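You operate a simulated robot arm through the tools that you are given. There is no shell and no other tool. Be economical: measure what you need, move in short steps, check, and stop when the job is done.

Carry out the task below with a simulated robot arm. There is one attempt and no reset: what you move stays moved.

JOB
Lift the tape measure off the plaster, wet the sponge and wipe the tool box lid clean.
Fine: tape to the latch end; purple sponge, wetted on the pad tray, put back; tray, latch, drawers and other tape stay.
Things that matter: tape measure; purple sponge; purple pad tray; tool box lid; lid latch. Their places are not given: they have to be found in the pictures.

The check looks at the end state, three seconds after you hand in, the way a careful person would. Anything else that was tipped, shoved, dropped, spilled or broken makes it a failure. Lids that push on must go on centred and level and be pressed home; caps that screw on are set level and turned clockwise until they are tight.

ROBOT AND FRAMES
A 7-joint arm with a two-finger parallel gripper, fixed in place. Base frame: the origin is at the foot of the arm, x ahead of it, y to its left, z up. Units: m, degrees, N and s.
With the tool pointing down near the work surface it reaches from about 0.28 to 0.5 m from the base axis. Its first joint turns from -66.0 to 66.0 degrees. Payload 1.57 kg.
The TCP is the grasp point between the finger pads, 0.03 m short of the fingertips. In the tool frame z runs along the fingers and y along their closing line. The gripper opens to 0.11 m. The fingers are 0.024 m wide and 0.012 m thick; the gripper's body (0.048 by 0.112 m) begins 0.078 m behind the TCP.
Orientation is told as [roll, pitch, yaw] about the base's x, y, z axes, in that order, counted from this pose: with the fingers straight down and closing along the base's y, the tool's x points along the base's -x, its y along +y and its z along -z.

CONTROLS
- The arm moves only by the tool drive_tool. Its argument "commands" is a list of rows, each a list of 3 entries, a list of its own where there are three numbers: the shift along the tool's x, y, z in m, then the turn, a rotation vector about the tool's x, y, z in degrees, then the opening, from 0 (shut) to 1 (fully open). In form: [[[dx, dy, dz], [wx, wy, wz], claw], ...]. A call has 1 to 12 rows; each row shifts and turns the commanded pose from where the row before left it, along the tool's axes as they then stand. Rows are played at 5 a second. More than 0.05 m and 8.6 degrees between two rows, or a gripper value outside its range, and nothing of the call is played. Where a pose cannot be reached the arm comes as near as it can. A force on the tool above 90 N (or 10 N above the force at the start of the call, whichever is more), or a blocked arm, ends the call early, and 0.2 s more pass. The fingers move at their own pace (about 0.108 m/s each) and stop on an object; they squeeze with about 27 N. The grip force told is the motor's: it shows also when the fingers shut on nothing. Time passes only in rows, and 0.2 s behind the last, so rows that do not move let the fingers close. It gives the time, the measured TCP pose, the force on the tool (base axes), the opening and the grip force at its end, in the units of the frame above (readings bear some noise), and new pictures: "pictures" is both (left out), scene, wrist or none.
- Cameras (640 x 400 px; columns grow to the right, rows downward): "scene" is fixed at [0.163, -0.4085, 1.377]; the picture's right is [0.71, -0.71, 0.00], its down [-0.58, -0.58, -0.58] and it looks along [0.41, 0.41, -0.81] (base axes); focal length 327 px, centre (320, 200). "wrist" rides on the gripper at [-0.036, 0, -0.08] in the tool frame; the picture's right is [0.00, -1.00, 0.00], its down [0.97, 0.00, -0.24] and it looks along [0.24, 0.00, 0.97] (tool axes); focal length 218 px, centre (320, 200).
- point_at(camera, pixels): for up to 12 pixels [column, row] of the newest picture of that camera ("zoom" is the newest enlarged one), the place [x, y, z] in the base frame of the surface seen there, good to about 0.002 m. It takes no simulated time.
- zoom(camera, box): a new picture of the part [left, top, right, bottom] of that camera's present view, enlarged. It takes no simulated time.
- sign_off(): hands the job in; it is judged then, once.

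Go step by step. Measure first, check grasps and placings, and put right what went wrong. The budget is 80 turns and 120 pictures, counting those below and the enlarged ones. Unless the task says otherwise, let go and move clear before handing in, and close with one line.

The tools are called by a JSON object that holds its "fn" and its "kwargs". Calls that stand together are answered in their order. drive_tool: Moves the arm, as the interface text tells. Its arguments: {"type":"object","properties":{"commands":{"type":"array","items":{"type":"array"}},"pictures":{"type":"string","enum":["both","scene","wrist","none"]}},"required":["commands"]} The other tools are called the same way: point_at (camera, pixels) gives the place of the surface under pixels of a picture; zoom (camera, box) takes an enlarged picture of a part of a camera's view; sign_off () hands the job in.

At the start:

```text
clock: 0.0
tool_pos: [0.3603, -0.1798, 1.0266]
tool_rot: [0.0, 0.0, 0.0]
contact_force: [0.3, -0.6, 0.5]
opening: 0.1099
finger_force: 0.1
```

scene: 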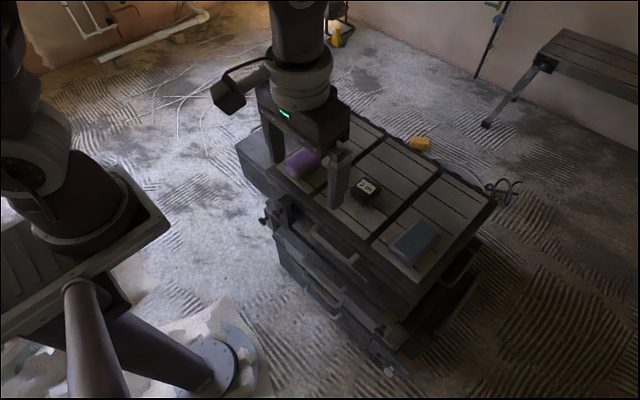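
wrist: 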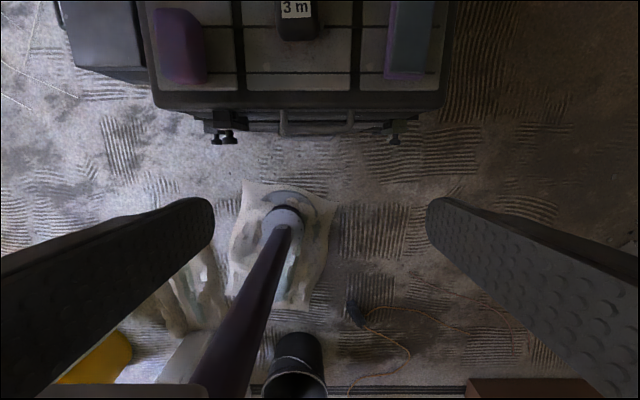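

The scene shows a tool box with a purple sponge near (303,163), a black tape near (366,190), and a blue pad on a tray near (415,240). I'll zoom in for detail.

{"fn": "zoom", "kwargs": {"camera": "scene", "box": [220, 90, 520, 280]}}

{"fn": "zoom", "kwargs": {"camera": "wrist", "box": [60, 0, 460, 150]}}

```text
2.11 times, centred on (370, 185) of scene
```

zoom: 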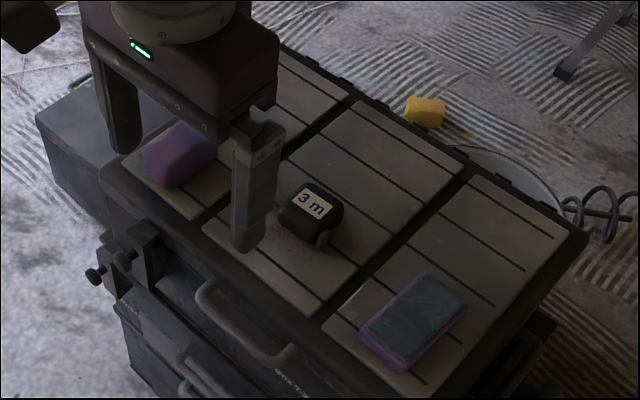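

```text
1.60 times, centred on (260, 75) of wrist
```

zoom: 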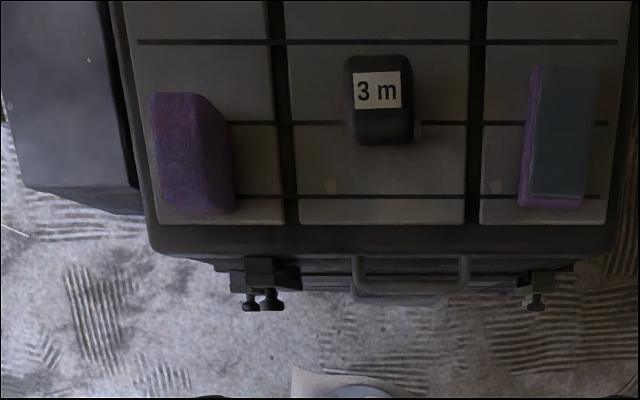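

The wrist view cuts off the lid's far part. I'll measure the visible things, then move for a better view.

{"fn": "point_at", "kwargs": {"camera": "wrist", "pixels": [[178, 45], [296, 10], [410, 40], [200, 80], [300, 80], [420, 80], [225, 135], [395, 125], [300, 98], [155, 50], [445, 50]]}}

{"fn": "drive_tool", "kwargs": {"commands": [[[-0.04, 0, 0], [0, 0, 0], 1], [[-0.04, 0, 0], [0, 0, 0], 1], [[-0.02, 0.0, 0], [0, 0, 0], 1]]}}

```text
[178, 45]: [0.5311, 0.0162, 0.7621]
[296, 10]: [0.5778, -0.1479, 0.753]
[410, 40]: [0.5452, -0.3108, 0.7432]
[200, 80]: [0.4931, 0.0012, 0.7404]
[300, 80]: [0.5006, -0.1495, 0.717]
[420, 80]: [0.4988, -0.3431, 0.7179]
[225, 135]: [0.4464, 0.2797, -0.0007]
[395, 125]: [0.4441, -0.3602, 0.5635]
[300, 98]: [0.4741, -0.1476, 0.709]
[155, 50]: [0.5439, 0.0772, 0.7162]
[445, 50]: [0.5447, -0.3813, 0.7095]
```

```text
clock: 0.8
tool_pos: [0.4593, -0.18, 1.0272]
tool_rot: [0.0, 0.1, 0.0]
contact_force: [1.1, -0.7, -0.3]
opening: 0.1102
finger_force: 0.2
```

scene: 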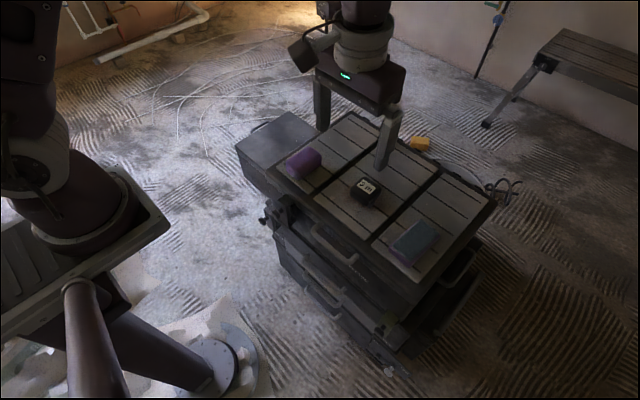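
wrist: 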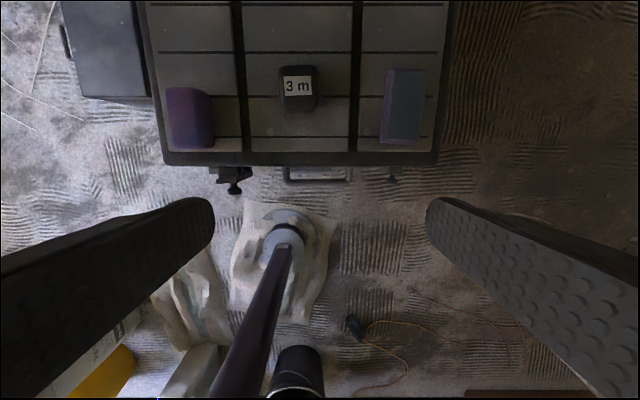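

The full lid is becoming visible. I'll zoom in to find the plaster and latch.

{"fn": "zoom", "kwargs": {"camera": "wrist", "box": [130, 0, 460, 200]}}

{"fn": "zoom", "kwargs": {"camera": "scene", "box": [230, 100, 520, 280]}}

{"fn": "point_at", "kwargs": {"camera": "wrist", "pixels": [[168, 155], [436, 155], [238, 145], [355, 145], [190, 120], [298, 87], [404, 105], [235, 178], [392, 177], [320, 170], [150, 10], [300, 125]]}}

```text
1.94 times, centred on (295, 100) of wrist
```

zoom: 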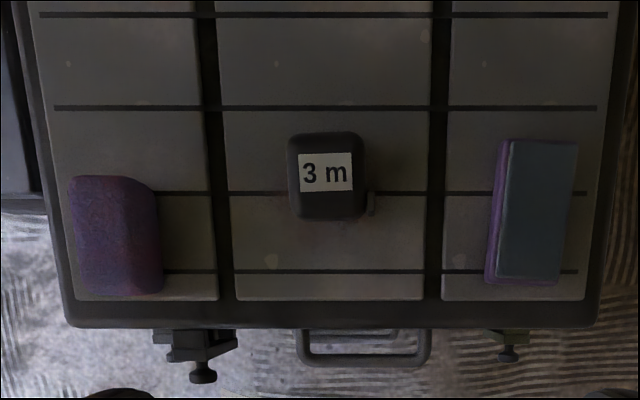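

```text
2.21 times, centred on (375, 190) of scene
```

zoom: 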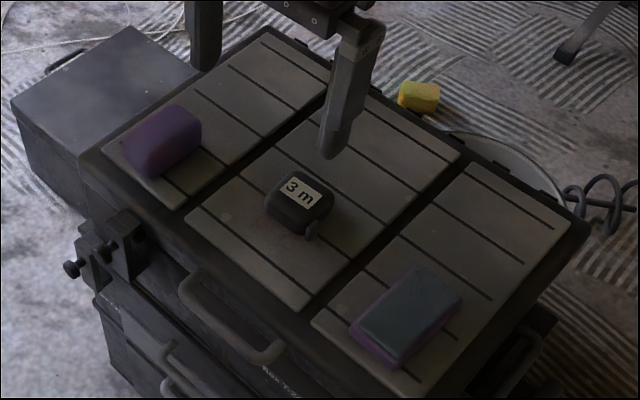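

```text
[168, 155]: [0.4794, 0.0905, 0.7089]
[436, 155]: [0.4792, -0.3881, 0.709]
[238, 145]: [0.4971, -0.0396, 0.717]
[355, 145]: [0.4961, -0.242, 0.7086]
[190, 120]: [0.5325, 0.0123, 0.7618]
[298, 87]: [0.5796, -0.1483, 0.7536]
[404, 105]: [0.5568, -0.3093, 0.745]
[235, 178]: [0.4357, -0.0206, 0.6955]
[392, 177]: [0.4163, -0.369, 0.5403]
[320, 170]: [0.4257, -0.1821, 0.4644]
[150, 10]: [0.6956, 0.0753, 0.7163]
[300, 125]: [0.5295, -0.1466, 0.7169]
```

The candidate latch is at wrist (235,178), but the plaster is hard to see. I'll look closer at both.

{"fn": "zoom", "kwargs": {"camera": "scene", "box": [250, 180, 330, 230]}}

{"fn": "zoom", "kwargs": {"camera": "wrist", "box": [240, 50, 360, 125]}}

{"fn": "zoom", "kwargs": {"camera": "scene", "box": [320, 160, 416, 220]}}

{"fn": "zoom", "kwargs": {"camera": "scene", "box": [400, 140, 528, 220]}}

```text
8.00 times, centred on (290, 205) of scene
```

zoom: 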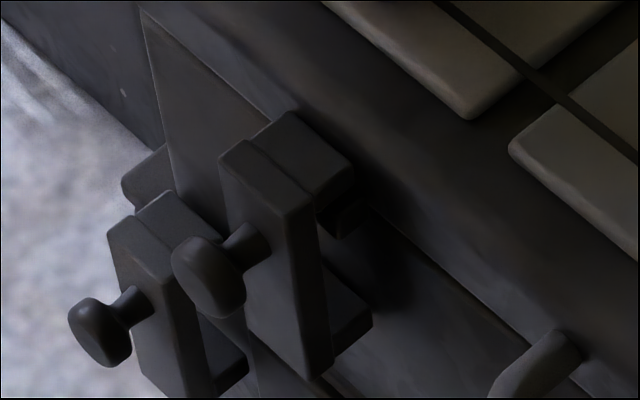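

```text
5.33 times, centred on (300, 88) of wrist
```

zoom: 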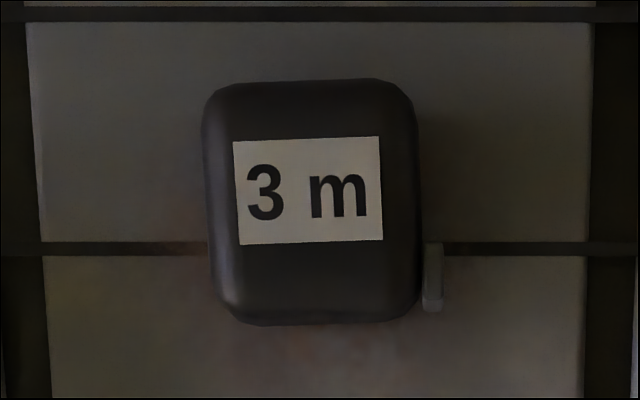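

```text
6.67 times, centred on (368, 190) of scene
```

zoom: 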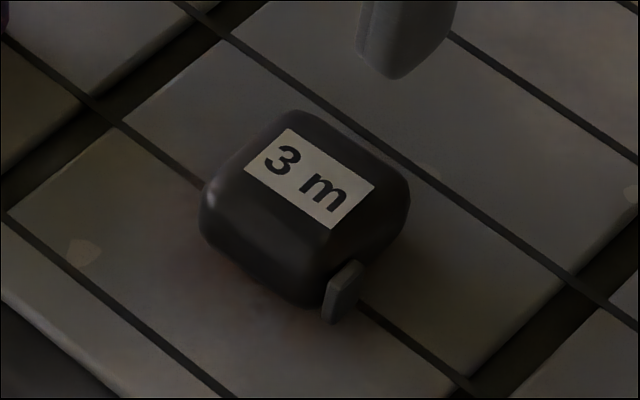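

```text
5.00 times, centred on (464, 180) of scene
```

zoom: 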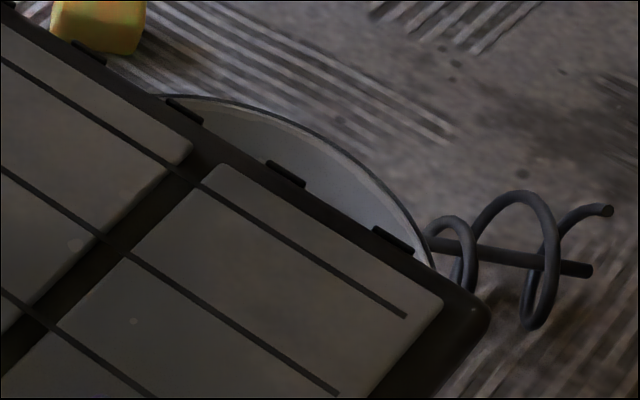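

The left front corner has a draw latch. I'll check whether the right front has one too, and look from another wrist position.

{"fn": "zoom", "kwargs": {"camera": "scene", "box": [320, 210, 480, 350]}}

{"fn": "zoom", "kwargs": {"camera": "scene", "box": [245, 190, 405, 290]}}

{"fn": "point_at", "kwargs": {"camera": "scene", "pixels": [[391, 372], [388, 325], [287, 200], [270, 210], [455, 270], [366, 188], [303, 163], [415, 240], [385, 300]]}}

```text
2.86 times, centred on (400, 280) of scene
```

zoom: 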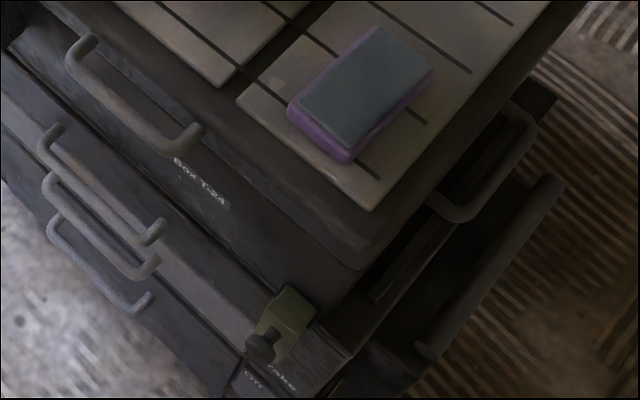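

```text
4.00 times, centred on (325, 240) of scene
```

zoom: 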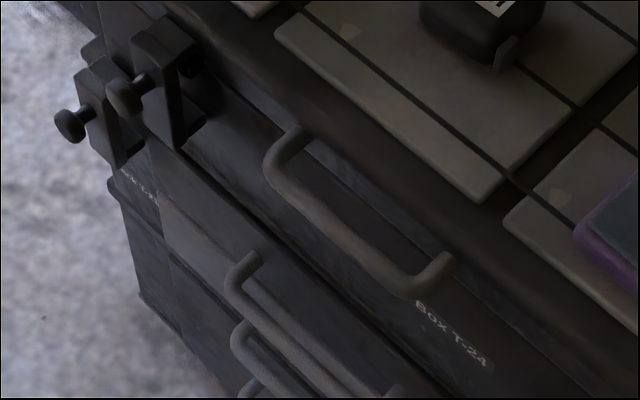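

```text
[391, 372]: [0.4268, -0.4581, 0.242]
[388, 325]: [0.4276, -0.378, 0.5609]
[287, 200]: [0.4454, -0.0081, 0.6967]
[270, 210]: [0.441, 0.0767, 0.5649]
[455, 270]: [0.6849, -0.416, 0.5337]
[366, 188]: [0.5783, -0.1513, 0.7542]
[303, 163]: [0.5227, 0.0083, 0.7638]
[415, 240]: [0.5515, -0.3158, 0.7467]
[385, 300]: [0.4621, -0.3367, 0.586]
```

The only lid latch is at the left (+y) end, near (0.445, -0.008, 0.697), so the tape goes on the left panel beyond the sponge. I'll measure the tape, sponge and pad outlines.

{"fn": "zoom", "kwargs": {"camera": "wrist", "box": [240, 50, 360, 125]}}

{"fn": "point_at", "kwargs": {"camera": "zoom", "pixels": [[225, 200], [405, 200], [310, 90], [310, 300], [435, 250], [433, 300], [310, 316], [435, 270], [320, 350], [120, 330], [400, 190], [230, 190]]}}

{"fn": "point_at", "kwargs": {"camera": "wrist", "pixels": [[170, 92], [208, 95], [172, 145], [210, 148], [190, 95], [190, 140], [392, 72], [424, 74], [387, 138], [418, 140], [385, 120], [205, 120]]}}

```text
5.33 times, centred on (300, 88) of wrist
```

zoom: 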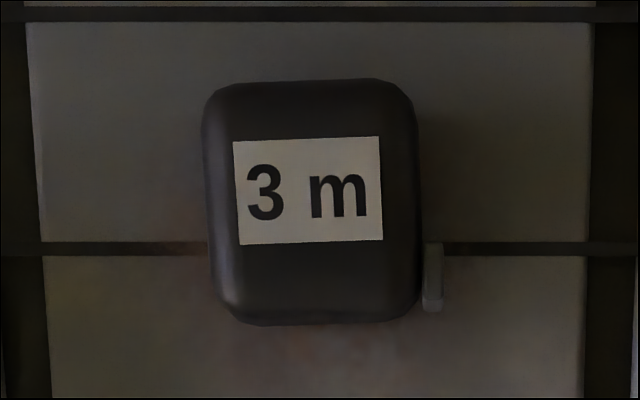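

```text
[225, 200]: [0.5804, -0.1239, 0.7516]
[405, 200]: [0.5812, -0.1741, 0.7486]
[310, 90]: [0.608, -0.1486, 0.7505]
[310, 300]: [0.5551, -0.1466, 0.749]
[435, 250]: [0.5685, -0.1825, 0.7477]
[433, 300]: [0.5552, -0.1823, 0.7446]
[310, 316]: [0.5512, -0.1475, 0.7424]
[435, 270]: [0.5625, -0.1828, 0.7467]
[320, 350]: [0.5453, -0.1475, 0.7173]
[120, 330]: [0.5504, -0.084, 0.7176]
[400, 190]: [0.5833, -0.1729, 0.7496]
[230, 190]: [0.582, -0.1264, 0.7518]
```

```text
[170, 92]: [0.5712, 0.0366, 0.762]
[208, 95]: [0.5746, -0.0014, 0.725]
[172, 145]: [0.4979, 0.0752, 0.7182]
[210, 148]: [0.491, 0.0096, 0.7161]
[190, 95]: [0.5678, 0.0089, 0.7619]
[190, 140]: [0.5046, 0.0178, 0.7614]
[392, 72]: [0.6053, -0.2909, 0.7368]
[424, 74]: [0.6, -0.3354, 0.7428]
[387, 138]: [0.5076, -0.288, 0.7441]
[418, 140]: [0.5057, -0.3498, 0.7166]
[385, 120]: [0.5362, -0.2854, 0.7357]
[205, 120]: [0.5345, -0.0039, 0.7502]
```

The tape spans y -0.122 to -0.176 and x 0.55 to 0.61, with its hook on the -y side at x < 0.57. I'll move above (0.588, -0.149) at z 0.85.

{"fn": "drive_tool", "kwargs": {"commands": [[[-0.0258, 0.0062, 0.0354], [0, 0, 0], 1], [[-0.0258, 0.0062, 0.0354], [0, 0, 0], 1], [[-0.0258, 0.0062, 0.0354], [0, 0, 0], 1], [[-0.0258, 0.0062, 0.0354], [0, 0, 0], 1], [[-0.0258, 0.0062, 0.0354], [0, 0, 0], 1], [[0, 0, 0], [0, 0, 0], 1]]}}

```text
clock: 2.2
tool_pos: [0.5891, -0.1511, 0.8475]
tool_rot: [-0.1, 0.0, 0.0]
contact_force: [0.3, -0.6, 0.3]
opening: 0.1099
finger_force: 0.2
```

scene: 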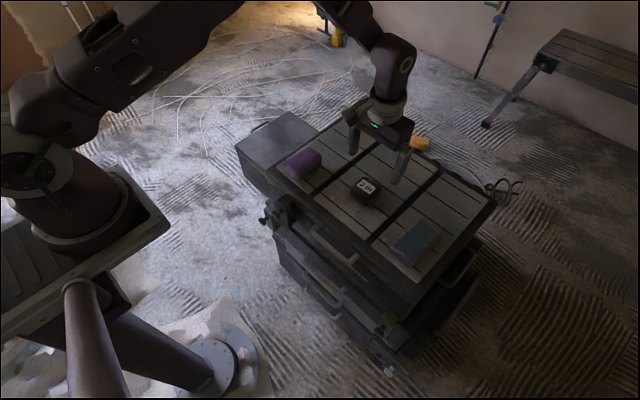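
wrist: 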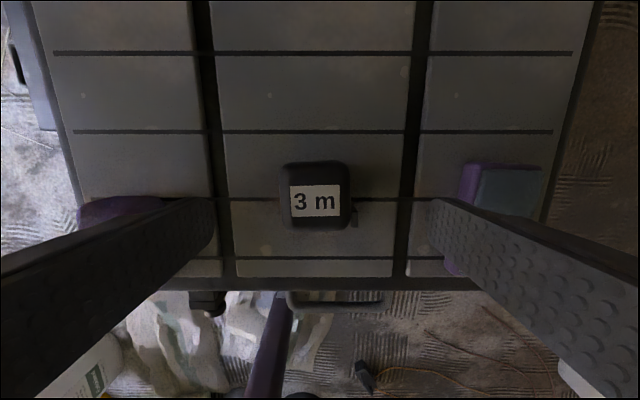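

The pose was reached and the tape is centred between the fingers. I'll lower to z ≈ 0.752 and close.

{"fn": "drive_tool", "kwargs": {"commands": [[[0, 0.002, 0.04], [0, 0, 0], 1], [[0, 0, 0.035], [0, 0, 0], 1], [[0, 0, 0.02], [0, 0, 0], 1], [[0, 0, 0], [0, 0, 0], 1], [[0, 0, 0], [0, 0, 0], 0.4], [[0, 0, 0], [0, 0, 0], 0.4], [[0, 0, 0], [0, 0, 0], 0.4], [[0, 0, 0], [0, 0, 0], 0.4]]}}

```text
clock: 4.0
tool_pos: [0.5893, -0.1465, 0.7529]
tool_rot: [-0.1, 0.0, 0.0]
contact_force: [0.8, 0.4, 0.1]
opening: 0.0618
finger_force: 26.7
```

scene: 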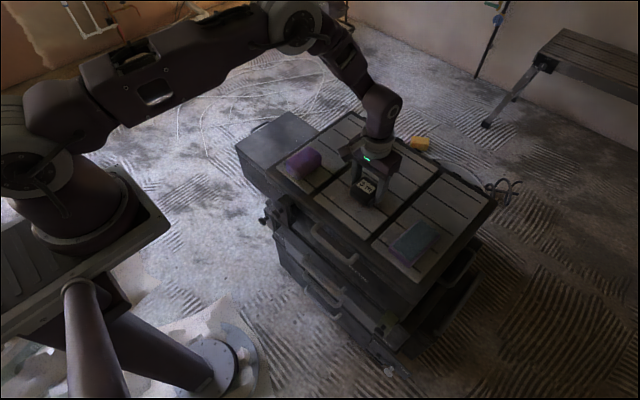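
wrist: 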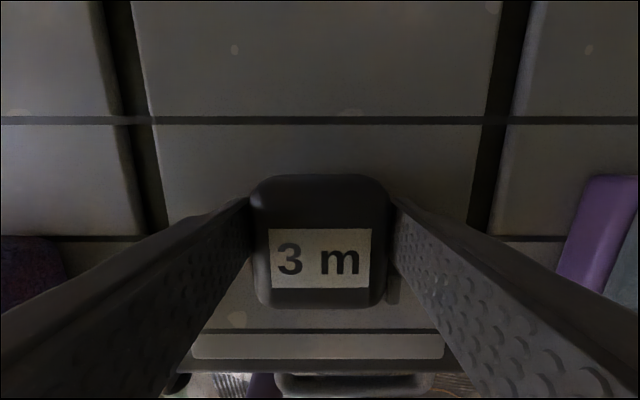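

The tape is held (opening 0.0618, 26.7 N). I'll lift it straight up.

{"fn": "drive_tool", "kwargs": {"commands": [[[0, 0, -0.03], [0, 0, 0], 0.4], [[0, 0, -0.04], [0, 0, 0], 0.4], [[0, 0, -0.04], [0, 0, 0], 0.4], [[0, 0, 0], [0, 0, 0], 0.4]]}}

{"fn": "zoom", "kwargs": {"camera": "scene", "box": [230, 100, 520, 280]}}

```text
clock: 5.0
tool_pos: [0.5881, -0.1465, 0.8656]
tool_rot: [0.0, 0.0, 0.0]
contact_force: [-0.6, 0.7, -2.3]
opening: 0.0619
finger_force: 27.1
```

scene: 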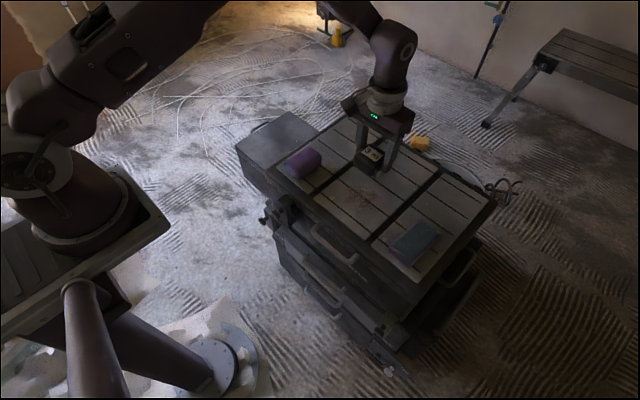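
wrist: 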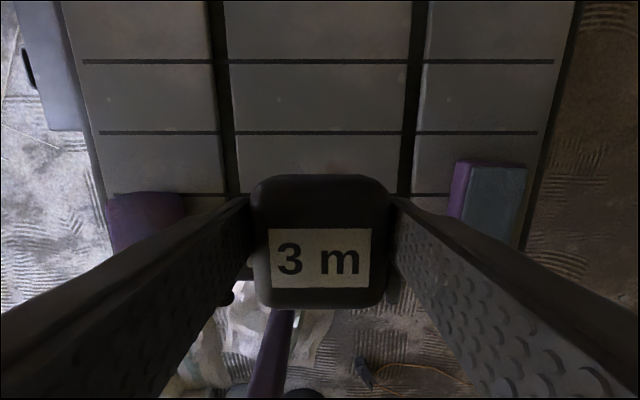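

```text
2.21 times, centred on (375, 190) of scene
```

zoom: 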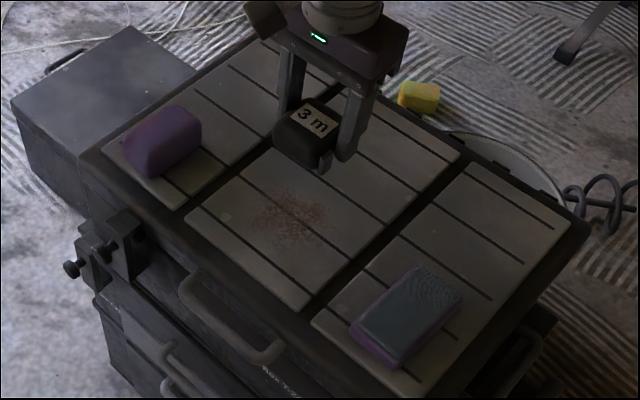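

The reddish-white plaster patch shows at zoom (290,215). I'll carry the tape to the left panel, aiming at (0.637, 0.012), beyond the sponge.

{"fn": "drive_tool", "kwargs": {"commands": [[[-0.0123, 0.0395, 0], [0, 0, 0], 0.4], [[-0.0123, 0.0395, 0], [0, 0, 0], 0.4], [[-0.0123, 0.0395, 0], [0, 0, 0], 0.4], [[-0.0123, 0.0395, 0], [0, 0, 0], 0.4], [[0, 0, 0], [0, 0, 0], 0.4]]}}

{"fn": "point_at", "kwargs": {"camera": "scene", "pixels": [[333, 197], [360, 182], [378, 197], [363, 215], [345, 187], [383, 205], [361, 198], [350, 207]]}}

{"fn": "zoom", "kwargs": {"camera": "scene", "box": [312, 165, 408, 225]}}

```text
clock: 6.2
tool_pos: [0.6356, 0.0115, 0.8671]
tool_rot: [0.0, 0.0, 0.1]
contact_force: [0.6, -0.4, -1.6]
opening: 0.0617
finger_force: 27.1
```

scene: 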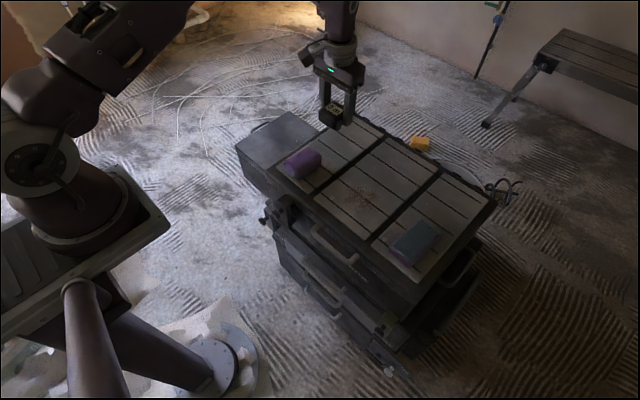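
wrist: 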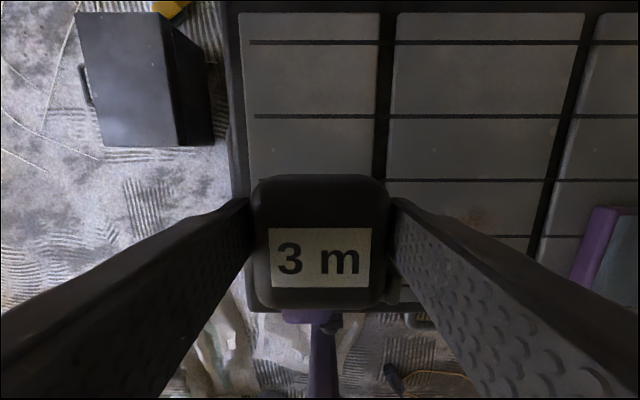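

```text
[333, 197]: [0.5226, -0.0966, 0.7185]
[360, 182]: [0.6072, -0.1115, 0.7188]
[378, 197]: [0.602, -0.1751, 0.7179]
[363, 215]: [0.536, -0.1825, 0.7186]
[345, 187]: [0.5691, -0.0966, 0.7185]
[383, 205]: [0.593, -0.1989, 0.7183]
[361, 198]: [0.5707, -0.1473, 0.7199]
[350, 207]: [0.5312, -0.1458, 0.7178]
```

```text
6.67 times, centred on (360, 195) of scene
```

zoom: 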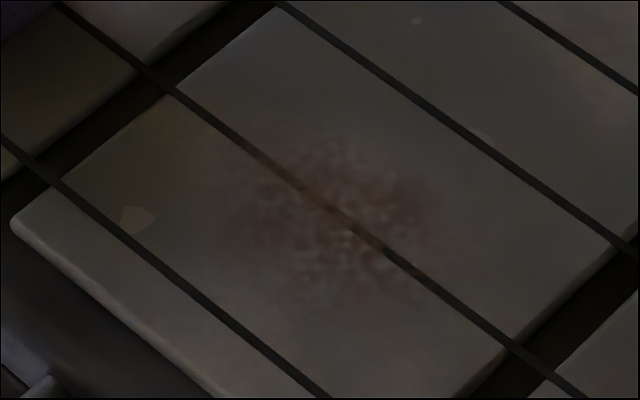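

The tape is above the target. I'll lower it to grasp height 0.753, and get the patch extents too.

{"fn": "point_at", "kwargs": {"camera": "zoom", "pixels": [[225, 230], [435, 185], [330, 130], [330, 320], [430, 270], [400, 310], [340, 220]]}}

{"fn": "drive_tool", "kwargs": {"commands": [[[0, 0, 0.045], [0, 0, 0], 0.4], [[0, 0, 0.045], [0, 0, 0], 0.4], [[0, 0, 0.016], [0, 0, 0], 0.4], [[0, 0, 0.006], [0, 0, 0], 0.4], [[0, 0, 0], [0, 0, 0], 0.4]]}}

```text
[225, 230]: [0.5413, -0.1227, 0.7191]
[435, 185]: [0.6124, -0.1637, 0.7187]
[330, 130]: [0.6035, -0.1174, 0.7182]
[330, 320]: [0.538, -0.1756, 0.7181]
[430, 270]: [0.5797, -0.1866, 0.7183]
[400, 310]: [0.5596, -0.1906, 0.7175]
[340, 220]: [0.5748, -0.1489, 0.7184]
```

```text
clock: 7.4
tool_pos: [0.6384, 0.0104, 0.7528]
tool_rot: [0.1, 0.0, 0.1]
contact_force: [-0.4, -0.3, -2.0]
opening: 0.0616
finger_force: 26.9
```

scene: 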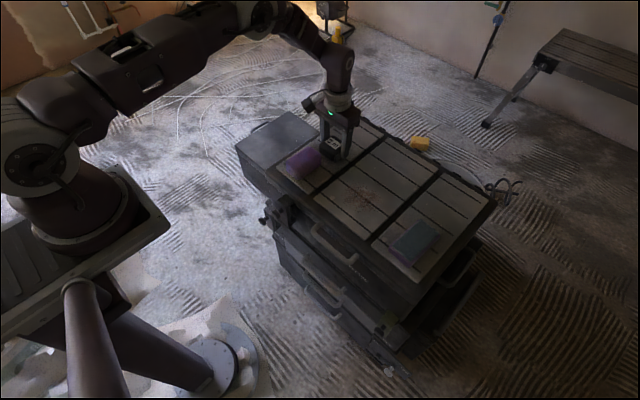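
wrist: 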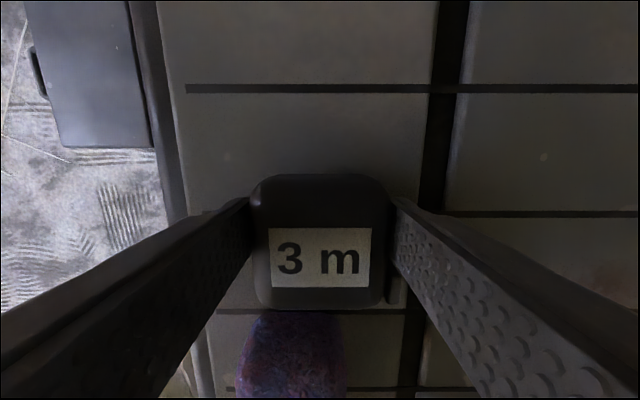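

The force still reads the tape's weight, so it hangs just above the lid. I'll creep down and check for contact.

{"fn": "drive_tool", "kwargs": {"commands": [[[0, 0, 0.001], [0, 0, 0], 0.4], [[0, 0, 0.001], [0, 0, 0], 0.4], [[0, 0, 0], [0, 0, 0], 0.4]], "pictures": "none"}}

```text
clock: 8.2
tool_pos: [0.6388, 0.01, 0.7532]
tool_rot: [0.0, -0.1, 0.0]
contact_force: [-5.6, -1.7, 19.9]
opening: 0.0617
finger_force: 27.7
```

The tape has met the lid (19.9 N up). I'll ease back 1 mm, open to 0.72 and rise.

{"fn": "drive_tool", "kwargs": {"commands": [[[0, 0, -0.0015], [0, 0, 0], 0.4], [[0, 0, 0], [0, 0, 0], 0.75], [[0, 0, 0], [0, 0, 0], 0.75], [[0, 0, -0.04], [0, 0, 0], 0.75], [[0, 0, -0.045], [0, 0, 0], 0.75], [[0, 0, -0.03], [0, 0, 0], 0.75]]}}

```text
clock: 9.6
tool_pos: [0.6382, 0.0127, 0.8677]
tool_rot: [0.0, 0.0, 0.0]
contact_force: [0.7, 0.0, 1.1]
opening: 0.0825
finger_force: 0.1
```

scene: 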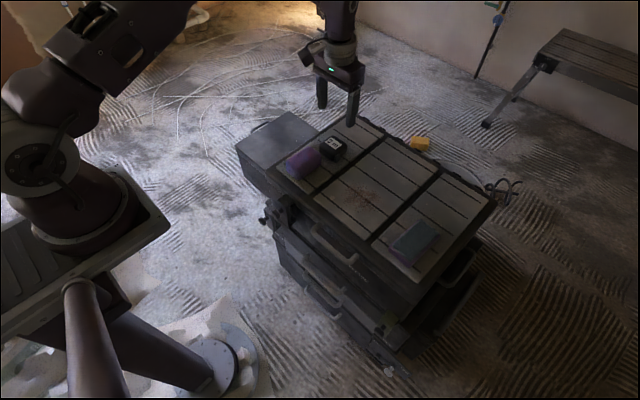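
wrist: 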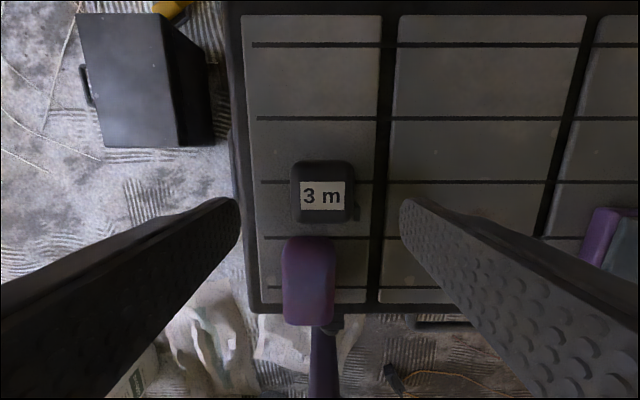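

The tape stands on the left panel beyond the sponge. Next I'll measure the sponge from here.

{"fn": "zoom", "kwargs": {"camera": "wrist", "box": [240, 150, 400, 340]}}

{"fn": "point_at", "kwargs": {"camera": "wrist", "pixels": [[310, 245], [310, 320], [285, 280], [334, 280], [300, 280], [325, 280], [285, 310], [330, 315], [285, 252], [333, 252], [324, 170], [324, 222]]}}

```text
2.11 times, centred on (320, 245) of wrist
```

zoom: 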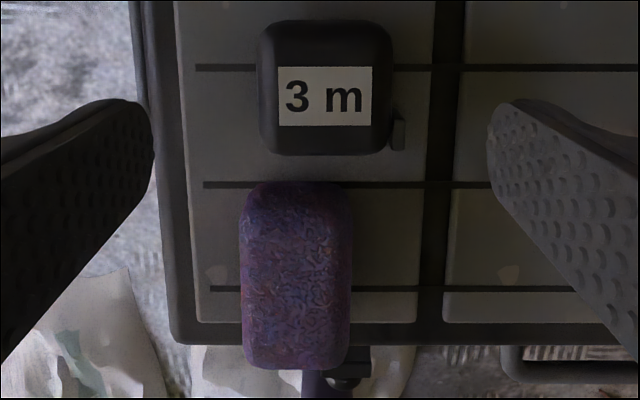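

```text
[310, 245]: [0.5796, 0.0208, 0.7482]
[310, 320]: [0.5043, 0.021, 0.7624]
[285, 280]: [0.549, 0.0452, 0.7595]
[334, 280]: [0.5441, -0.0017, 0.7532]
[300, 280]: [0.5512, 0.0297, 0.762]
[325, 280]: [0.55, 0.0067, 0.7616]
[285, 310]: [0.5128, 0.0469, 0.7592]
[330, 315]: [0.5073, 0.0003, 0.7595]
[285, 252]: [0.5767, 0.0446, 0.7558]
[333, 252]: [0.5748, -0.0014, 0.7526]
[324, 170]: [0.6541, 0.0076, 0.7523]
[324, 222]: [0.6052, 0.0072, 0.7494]
```

The sponge spans x 0.497–0.582 and y -0.004–0.047, with its top at 0.762. I'll go above (0.540, 0.0215), lower to TCP z 0.767 and grip.

{"fn": "drive_tool", "kwargs": {"commands": [[[0.049, 0.0045, 0], [0, 0, 0], 0.9], [[0.049, 0.0045, 0], [0, 0, 0], 0.9], [[0, 0, 0], [0, 0, 0], 0.9], [[0, 0, 0.045], [0, 0, 0], 0.9], [[0, 0, 0.04], [0, 0, 0], 0.9], [[0, 0, 0.0155], [0, 0, 0], 0.9], [[0, 0, 0], [0, 0, 0], 0.9]]}}

```text
clock: 11.2
tool_pos: [0.5427, 0.0215, 0.7676]
tool_rot: [0.0, 0.0, 0.0]
contact_force: [0.4, -0.4, 0.7]
opening: 0.0988
finger_force: 0.1
```

scene: 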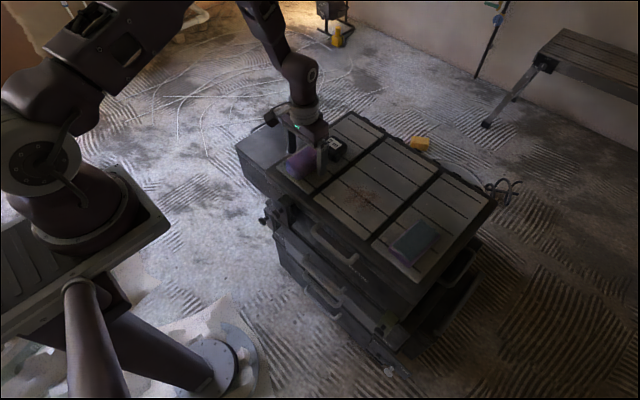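
wrist: 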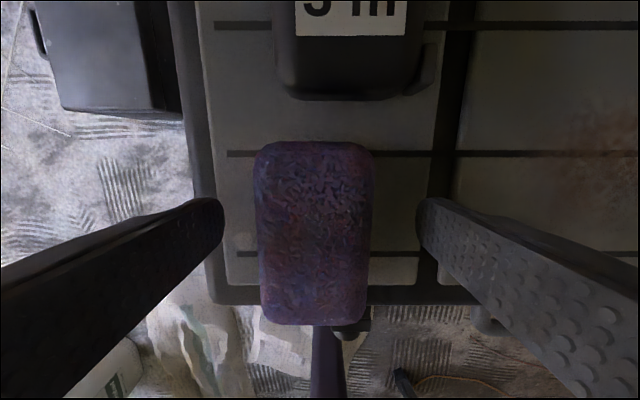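

The sponge is centred between the fingers. I'll go 8 mm lower for a better hold and close.

{"fn": "drive_tool", "kwargs": {"commands": [[[0, 0, 0.009], [0, 0, 0], 0.9], [[0, 0, 0], [0, 0, 0], 0.35], [[0, 0, 0], [0, 0, 0], 0.35], [[0, 0, 0], [0, 0, 0], 0.35], [[0, 0, 0], [0, 0, 0], 0.35]], "pictures": "none"}}

{"fn": "drive_tool", "kwargs": {"commands": [[[0, 0, -0.03], [0, 0, 0], 0.35], [[0, 0, -0.04], [0, 0, 0], 0.35], [[0, 0, -0.02], [0, 0, 0], 0.35]]}}

```text
clock: 12.4
tool_pos: [0.5402, 0.0207, 0.7589]
tool_rot: [0.0, -0.1, -0.1]
contact_force: [-0.7, -0.9, 0.4]
opening: 0.0532
finger_force: 27.1
```

```text
clock: 13.2
tool_pos: [0.5409, 0.0209, 0.8468]
tool_rot: [0.1, 0.0, 0.0]
contact_force: [0.5, 0.0, -0.8]
opening: 0.0533
finger_force: 26.8
```

scene: 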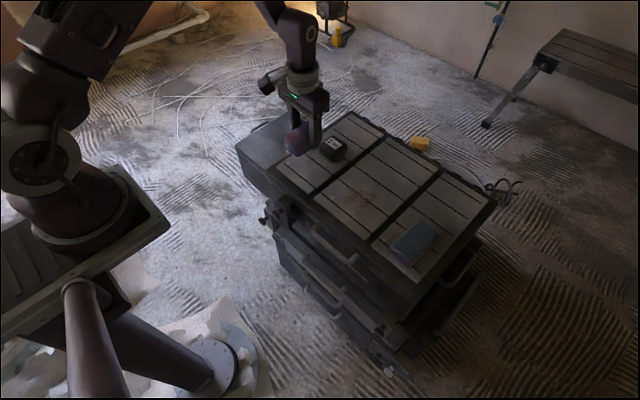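
wrist: 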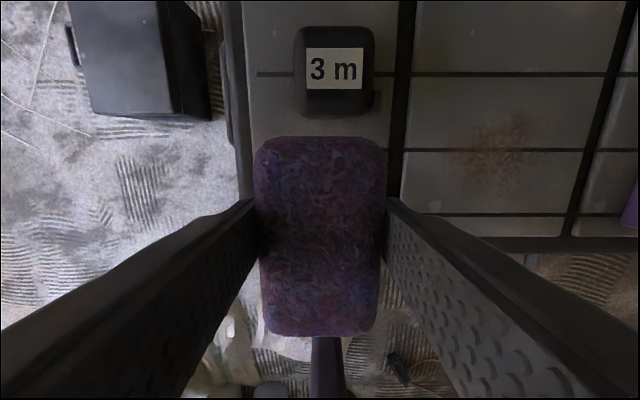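

The sponge is held, with its bottom 0.041 below the TCP. I'll carry it at z ≈ 0.85 to above the pad at about (0.553, -0.314).

{"fn": "drive_tool", "kwargs": {"commands": [[[-0.0015, -0.0419, 0], [0, 0, 0], 0.35], [[-0.0015, -0.0419, 0], [0, 0, 0], 0.35], [[-0.0015, -0.0419, 0], [0, 0, 0], 0.35], [[-0.0015, -0.0419, 0], [0, 0, 0], 0.35], [[-0.0015, -0.0419, 0], [0, 0, 0], 0.35], [[-0.0015, -0.0419, 0], [0, 0, 0], 0.35], [[-0.0015, -0.0419, 0], [0, 0, 0], 0.35], [[-0.0015, -0.0419, 0], [0, 0, 0], 0.35], [[0, 0, 0], [0, 0, 0], 0.35]]}}

{"fn": "zoom", "kwargs": {"camera": "scene", "box": [360, 160, 488, 290]}}

```text
clock: 15.2
tool_pos: [0.5507, -0.3181, 0.8475]
tool_rot: [0.0, 0.0, 0.0]
contact_force: [0.6, -0.5, -0.8]
opening: 0.053
finger_force: 27.1
```

scene: 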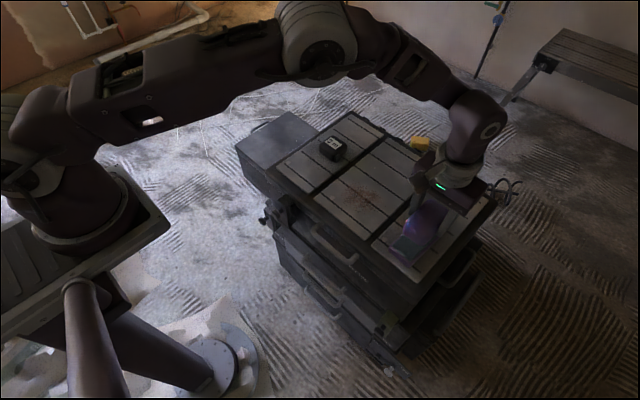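
wrist: 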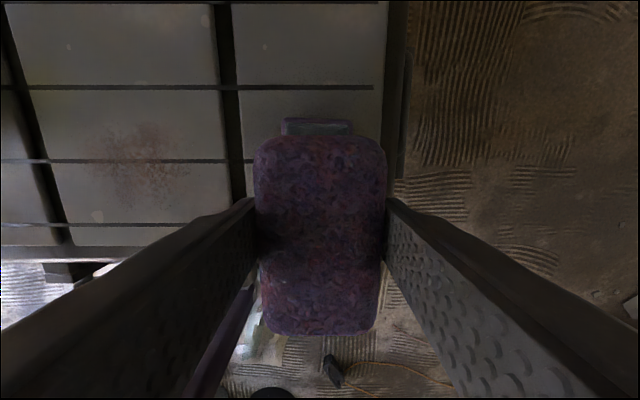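

```text
3.08 times, centred on (424, 225) of scene
```

zoom: 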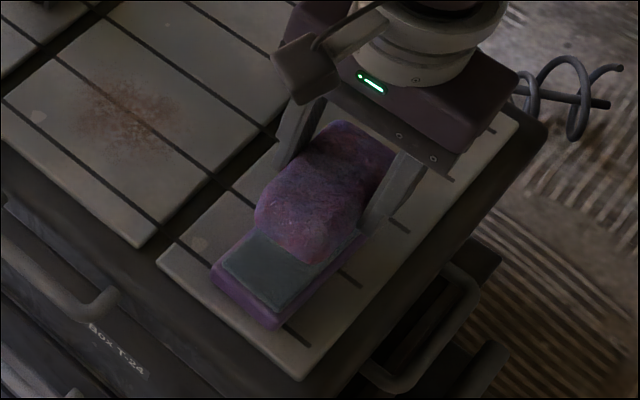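

The sponge hovers over the pad, and the tray's far edge shows at wrist (316,125). I'll check the pad and tray edge positions before pressing.

{"fn": "point_at", "kwargs": {"camera": "zoom", "pixels": [[280, 270], [215, 270], [280, 322], [232, 268], [280, 308], [320, 270]]}}

{"fn": "point_at", "kwargs": {"camera": "wrist", "pixels": [[290, 130], [346, 130], [316, 131]]}}

```text
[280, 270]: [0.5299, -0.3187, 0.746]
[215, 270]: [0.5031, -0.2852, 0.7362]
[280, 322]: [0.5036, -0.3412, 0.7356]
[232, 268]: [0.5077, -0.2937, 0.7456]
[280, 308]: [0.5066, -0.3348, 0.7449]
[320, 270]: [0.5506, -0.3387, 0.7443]
```

```text
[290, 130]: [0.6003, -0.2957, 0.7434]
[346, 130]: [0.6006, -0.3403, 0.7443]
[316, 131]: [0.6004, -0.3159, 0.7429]
```

The pad centre is (0.554, -0.316) with its top at 0.746. I'll lower to just above contact, then creep down.

{"fn": "drive_tool", "kwargs": {"commands": [[[-0.003, 0.002, 0.03], [0, 0, 0], 0.35], [[0, 0, 0.025], [0, 0, 0], 0.35], [[0, 0, 0.004], [0, 0, 0], 0.35], [[0, 0, 0.002], [0, 0, 0], 0.35], [[0, 0, 0], [0, 0, 0], 0.35]], "pictures": "none"}}

{"fn": "drive_tool", "kwargs": {"commands": [[[0, 0, 0.001], [0, 0, 0], 0.35], [[0, 0, 0], [0, 0, 0], 0.35]]}}

```text
clock: 16.4
tool_pos: [0.5556, -0.315, 0.7867]
tool_rot: [0.0, 0.0, 0.0]
contact_force: [-0.8, 0.5, 0.6]
opening: 0.0532
finger_force: 27.2
```

```text
clock: 17.0
tool_pos: [0.5552, -0.314, 0.7867]
tool_rot: [0.0, 0.0, 0.0]
contact_force: [-0.5, -0.2, -1.5]
opening: 0.0532
finger_force: 27.6
```

scene: 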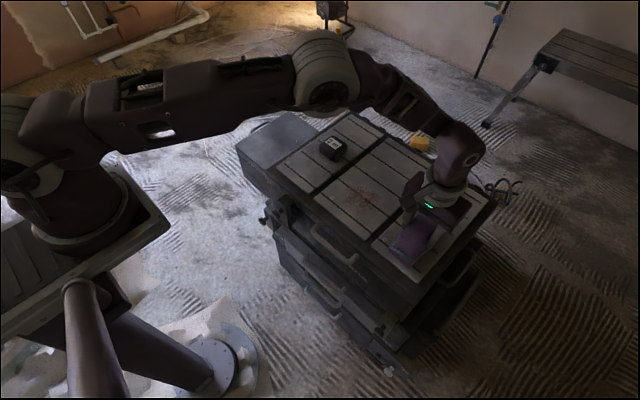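
wrist: 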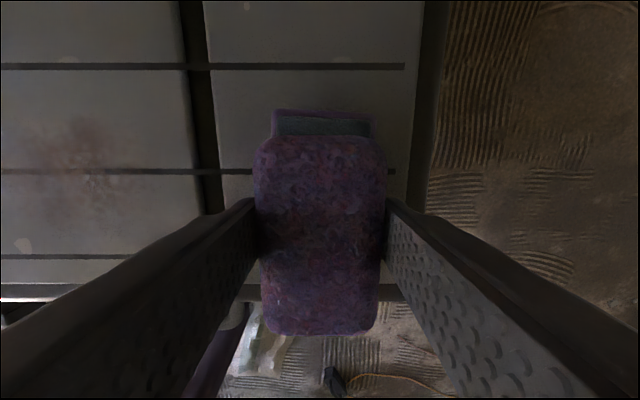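

There's no contact force yet. I'll creep down in 1 mm steps.

{"fn": "drive_tool", "kwargs": {"commands": [[[0, 0, 0.001], [0, 0, 0], 0.35], [[0, 0, 0.001], [0, 0, 0], 0.35], [[0, 0, 0], [0, 0, 0], 0.35]], "pictures": "none"}}

```text
clock: 17.8
tool_pos: [0.5548, -0.3152, 0.7865]
tool_rot: [-0.1, -0.1, 0.1]
contact_force: [-4.6, 2.7, 22.3]
opening: 0.0534
finger_force: 27.4
```

The sponge presses on the pad with about 22 N. I'll hold for a second, then lift.

{"fn": "drive_tool", "kwargs": {"commands": [[[0, 0, 0], [0, 0, 0], 0.35], [[0, 0, 0], [0, 0, 0], 0.35], [[0, 0, 0], [0, 0, 0], 0.35], [[0, 0, 0], [0, 0, 0], 0.35], [[0, 0, 0], [0, 0, 0], 0.35]], "pictures": "none"}}

{"fn": "drive_tool", "kwargs": {"commands": [[[0, 0, -0.005], [0, 0, 0], 0.35], [[0, 0, -0.03], [0, 0, 0], 0.35], [[0, 0, -0.03], [0, 0, 0], 0.35], [[0, 0, 0], [0, 0, 0], 0.35]]}}

{"fn": "zoom", "kwargs": {"camera": "scene", "box": [360, 160, 488, 290]}}

```text
clock: 19.0
tool_pos: [0.5543, -0.313, 0.7848]
tool_rot: [-0.1, -0.2, 0.0]
contact_force: [1.5, -2.0, 21.9]
opening: 0.0531
finger_force: 27.4
```

```text
clock: 20.0
tool_pos: [0.5554, -0.3128, 0.8504]
tool_rot: [0.0, 0.1, 0.1]
contact_force: [1.3, -0.2, -0.6]
opening: 0.0534
finger_force: 27.0
```

scene: 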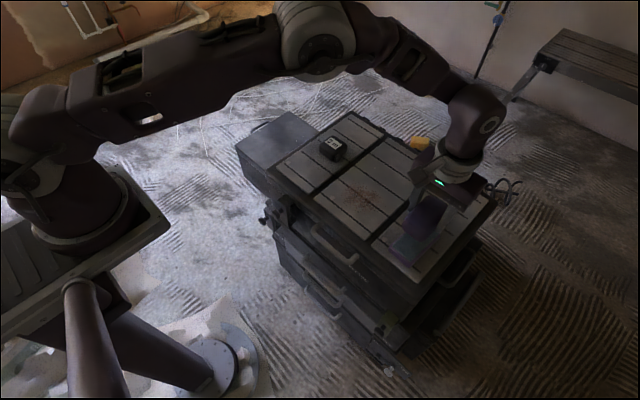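
wrist: 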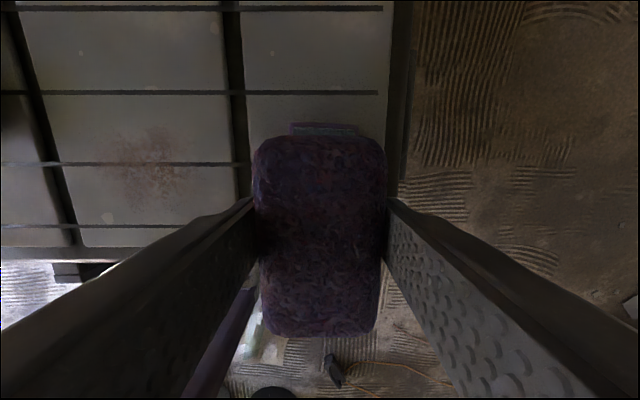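

```text
3.08 times, centred on (424, 225) of scene
```

zoom: 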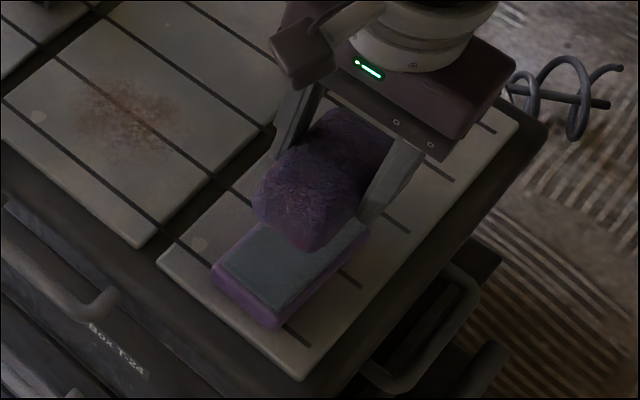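

The sponge has darkened, so it's wet, and the tray hasn't moved. Next I'll go over the plaster's left edge at (0.573, -0.11) and lower close to the lid.

{"fn": "drive_tool", "kwargs": {"commands": [[[-0.0036, 0.0406, 0], [0, 0, 0], 0.35], [[-0.0036, 0.0406, 0], [0, 0, 0], 0.35], [[-0.0036, 0.0406, 0], [0, 0, 0], 0.35], [[-0.0036, 0.0406, 0], [0, 0, 0], 0.35], [[-0.0036, 0.0406, 0], [0, 0, 0], 0.35], [[0, 0, 0], [0, 0, 0], 0.35], [[0, 0, 0.045], [0, 0, 0], 0.35], [[0, 0, 0.038], [0, 0, 0], 0.35], [[0, 0, 0.006], [0, 0, 0], 0.35], [[0, 0, 0], [0, 0, 0], 0.35]]}}

```text
clock: 22.2
tool_pos: [0.5709, -0.1095, 0.7584]
tool_rot: [0.0, 0.0, 0.0]
contact_force: [-0.4, 0.3, -0.2]
opening: 0.0533
finger_force: 26.7
```

scene: 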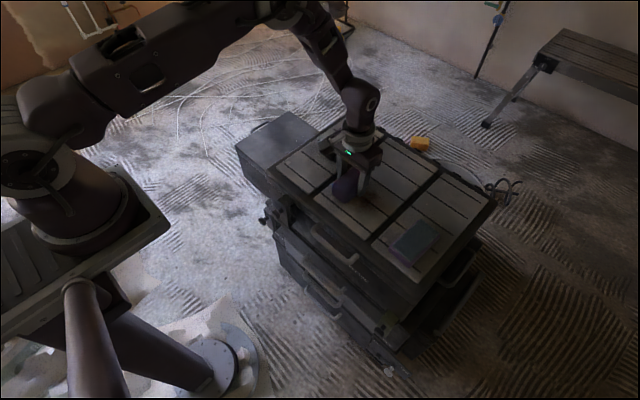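
wrist: 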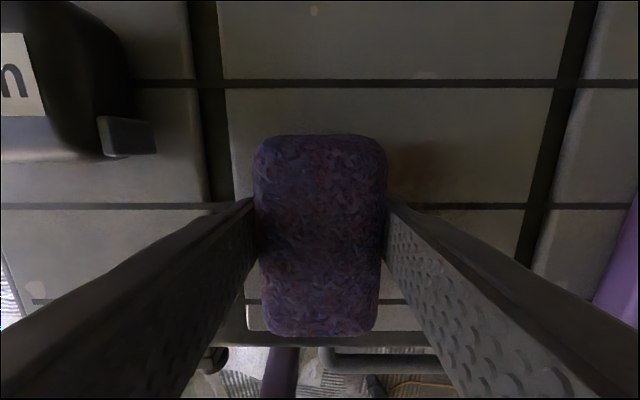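

{"fn": "drive_tool", "kwargs": {"commands": [[[0, 0, 0.001], [0, 0, 0], 0.35], [[0, 0, 0.0005], [0, 0, 0], 0.35], [[0, 0, 0], [0, 0, 0], 0.35]], "pictures": "none"}}

```text
clock: 23.0
tool_pos: [0.5723, -0.1099, 0.7586]
tool_rot: [0.0, -0.1, 0.0]
contact_force: [0.5, 0.5, -1.1]
opening: 0.0532
finger_force: 27.2
```

There's still no contact, so I'll creep on down.

{"fn": "drive_tool", "kwargs": {"commands": [[[0, 0, 0.001], [0, 0, 0], 0.35], [[0, 0, 0.0005], [0, 0, 0], 0.35], [[0, 0, 0], [0, 0, 0], 0.35]], "pictures": "none"}}

```text
clock: 23.8
tool_pos: [0.5722, -0.1099, 0.758]
tool_rot: [0.0, -0.2, 0.1]
contact_force: [-4.4, 2.8, 17.2]
opening: 0.0532
finger_force: 26.8
```

The sponge is down with 17 N. I'll make the first wipe, across toward -y and back.

{"fn": "drive_tool", "kwargs": {"commands": [[[0, -0.0145, 0], [0, 0, 0], 0.35], [[0, -0.0145, 0], [0, 0, 0], 0.35], [[0, -0.0145, 0], [0, 0, 0], 0.35], [[0, -0.0145, 0], [0, 0, 0], 0.35], [[0, -0.0145, 0], [0, 0, 0], 0.35], [[0, -0.0145, 0], [0, 0, 0], 0.35], [[-0.012, 0.0145, 0], [0, 0, 0], 0.35], [[0, 0.0145, 0], [0, 0, 0], 0.35], [[0, 0.0145, 0], [0, 0, 0], 0.35], [[0, 0.0145, 0], [0, 0, 0], 0.35], [[0, 0.0145, 0], [0, 0, 0], 0.35], [[0, 0.0145, 0], [0, 0, 0], 0.35]]}}

```text
clock: 26.4
tool_pos: [0.5843, -0.1105, 0.7573]
tool_rot: [0.0, -0.1, 0.0]
contact_force: [1.8, -5.9, 14.7]
opening: 0.0531
finger_force: 27.1
```

scene: 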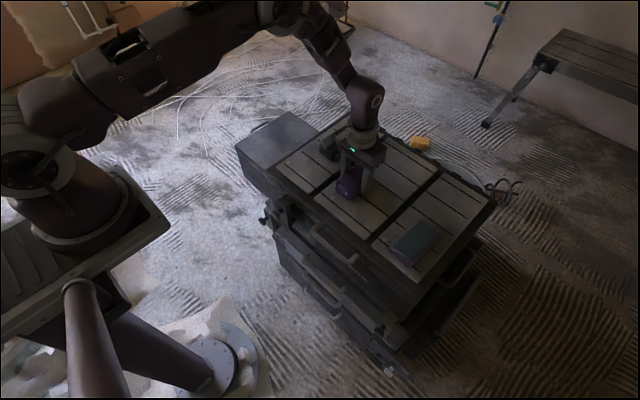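
wrist: 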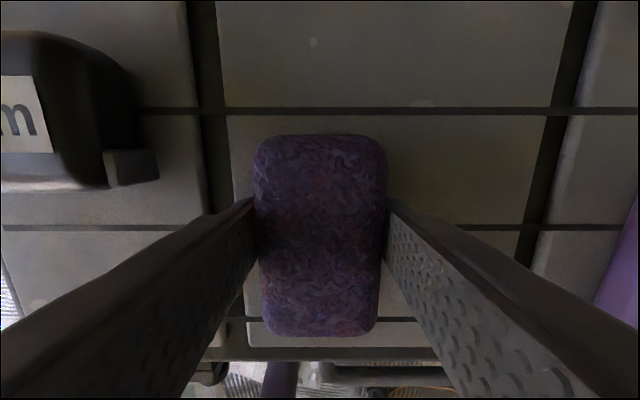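

The brown stain beside the sponge at (430,165) is gone. I'll make a second pass nearer the arm, then lift to inspect.

{"fn": "drive_tool", "kwargs": {"commands": [[[0.014, -0.0145, 0], [0, 0, 0], 0.35], [[0.014, -0.0145, 0], [0, 0, 0], 0.35], [[0, -0.0145, 0], [0, 0, 0], 0.35], [[0, -0.0145, 0], [0, 0, 0], 0.35], [[0, -0.0145, 0], [0, 0, 0], 0.35], [[0, -0.0145, 0], [0, 0, 0], 0.35], [[-0.01, 0.0145, 0], [0, 0, 0], 0.35], [[-0.01, 0.0145, 0], [0, 0, 0], 0.35], [[0, 0.0145, 0], [0, 0, 0], 0.35], [[0, 0.0145, 0], [0, 0, 0], 0.35], [[0, 0.0145, 0], [0, 0, 0], 0.35], [[0, 0.0145, 0], [0, 0, 0], 0.35]], "pictures": "none"}}

{"fn": "drive_tool", "kwargs": {"commands": [[[0, 0, -0.02], [0, 0, 0], 0.35], [[0, 0, -0.04], [0, 0, 0], 0.35], [[0, 0, -0.035], [0, 0, 0], 0.35], [[0.01, 0.04, 0], [0, 0, 0], 0.35], [[0.01, 0.04, 0], [0, 0, 0], 0.35], [[0.01, 0.04, 0], [0, 0, 0], 0.35], [[0, 0, 0], [0, 0, 0], 0.35]]}}

{"fn": "zoom", "kwargs": {"camera": "scene", "box": [312, 165, 408, 225]}}

```text
clock: 29.0
tool_pos: [0.5759, -0.1101, 0.7582]
tool_rot: [0.0, 0.0, 0.0]
contact_force: [0.3, -0.7, -0.9]
opening: 0.0533
finger_force: 27.2
```

```text
clock: 30.6
tool_pos: [0.5479, 0.0106, 0.8527]
tool_rot: [0.1, 0.0, 0.0]
contact_force: [0.3, -0.3, -0.2]
opening: 0.0528
finger_force: 26.9
```

scene: 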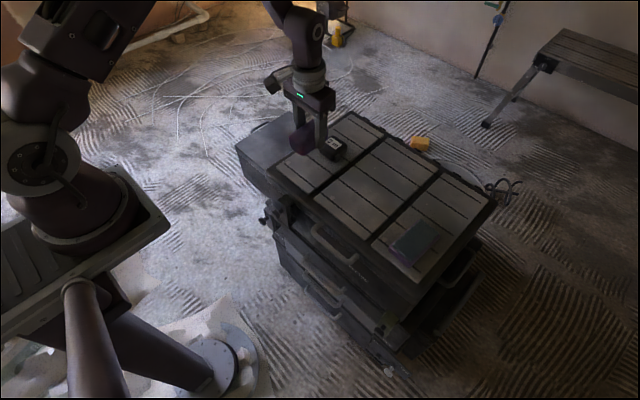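
wrist: 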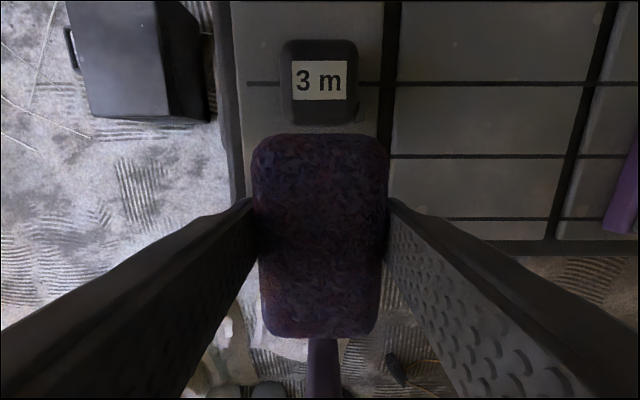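

```text
6.67 times, centred on (360, 195) of scene
```

zoom: 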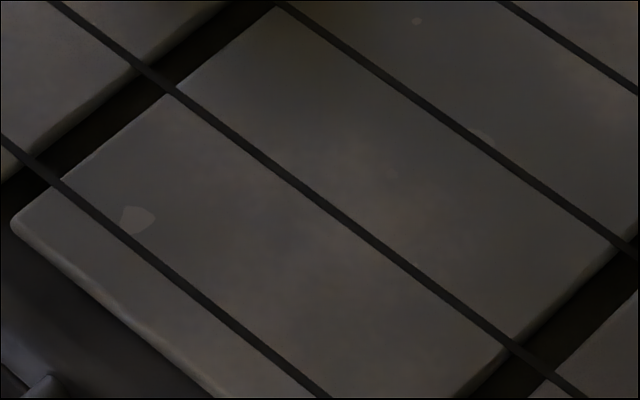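

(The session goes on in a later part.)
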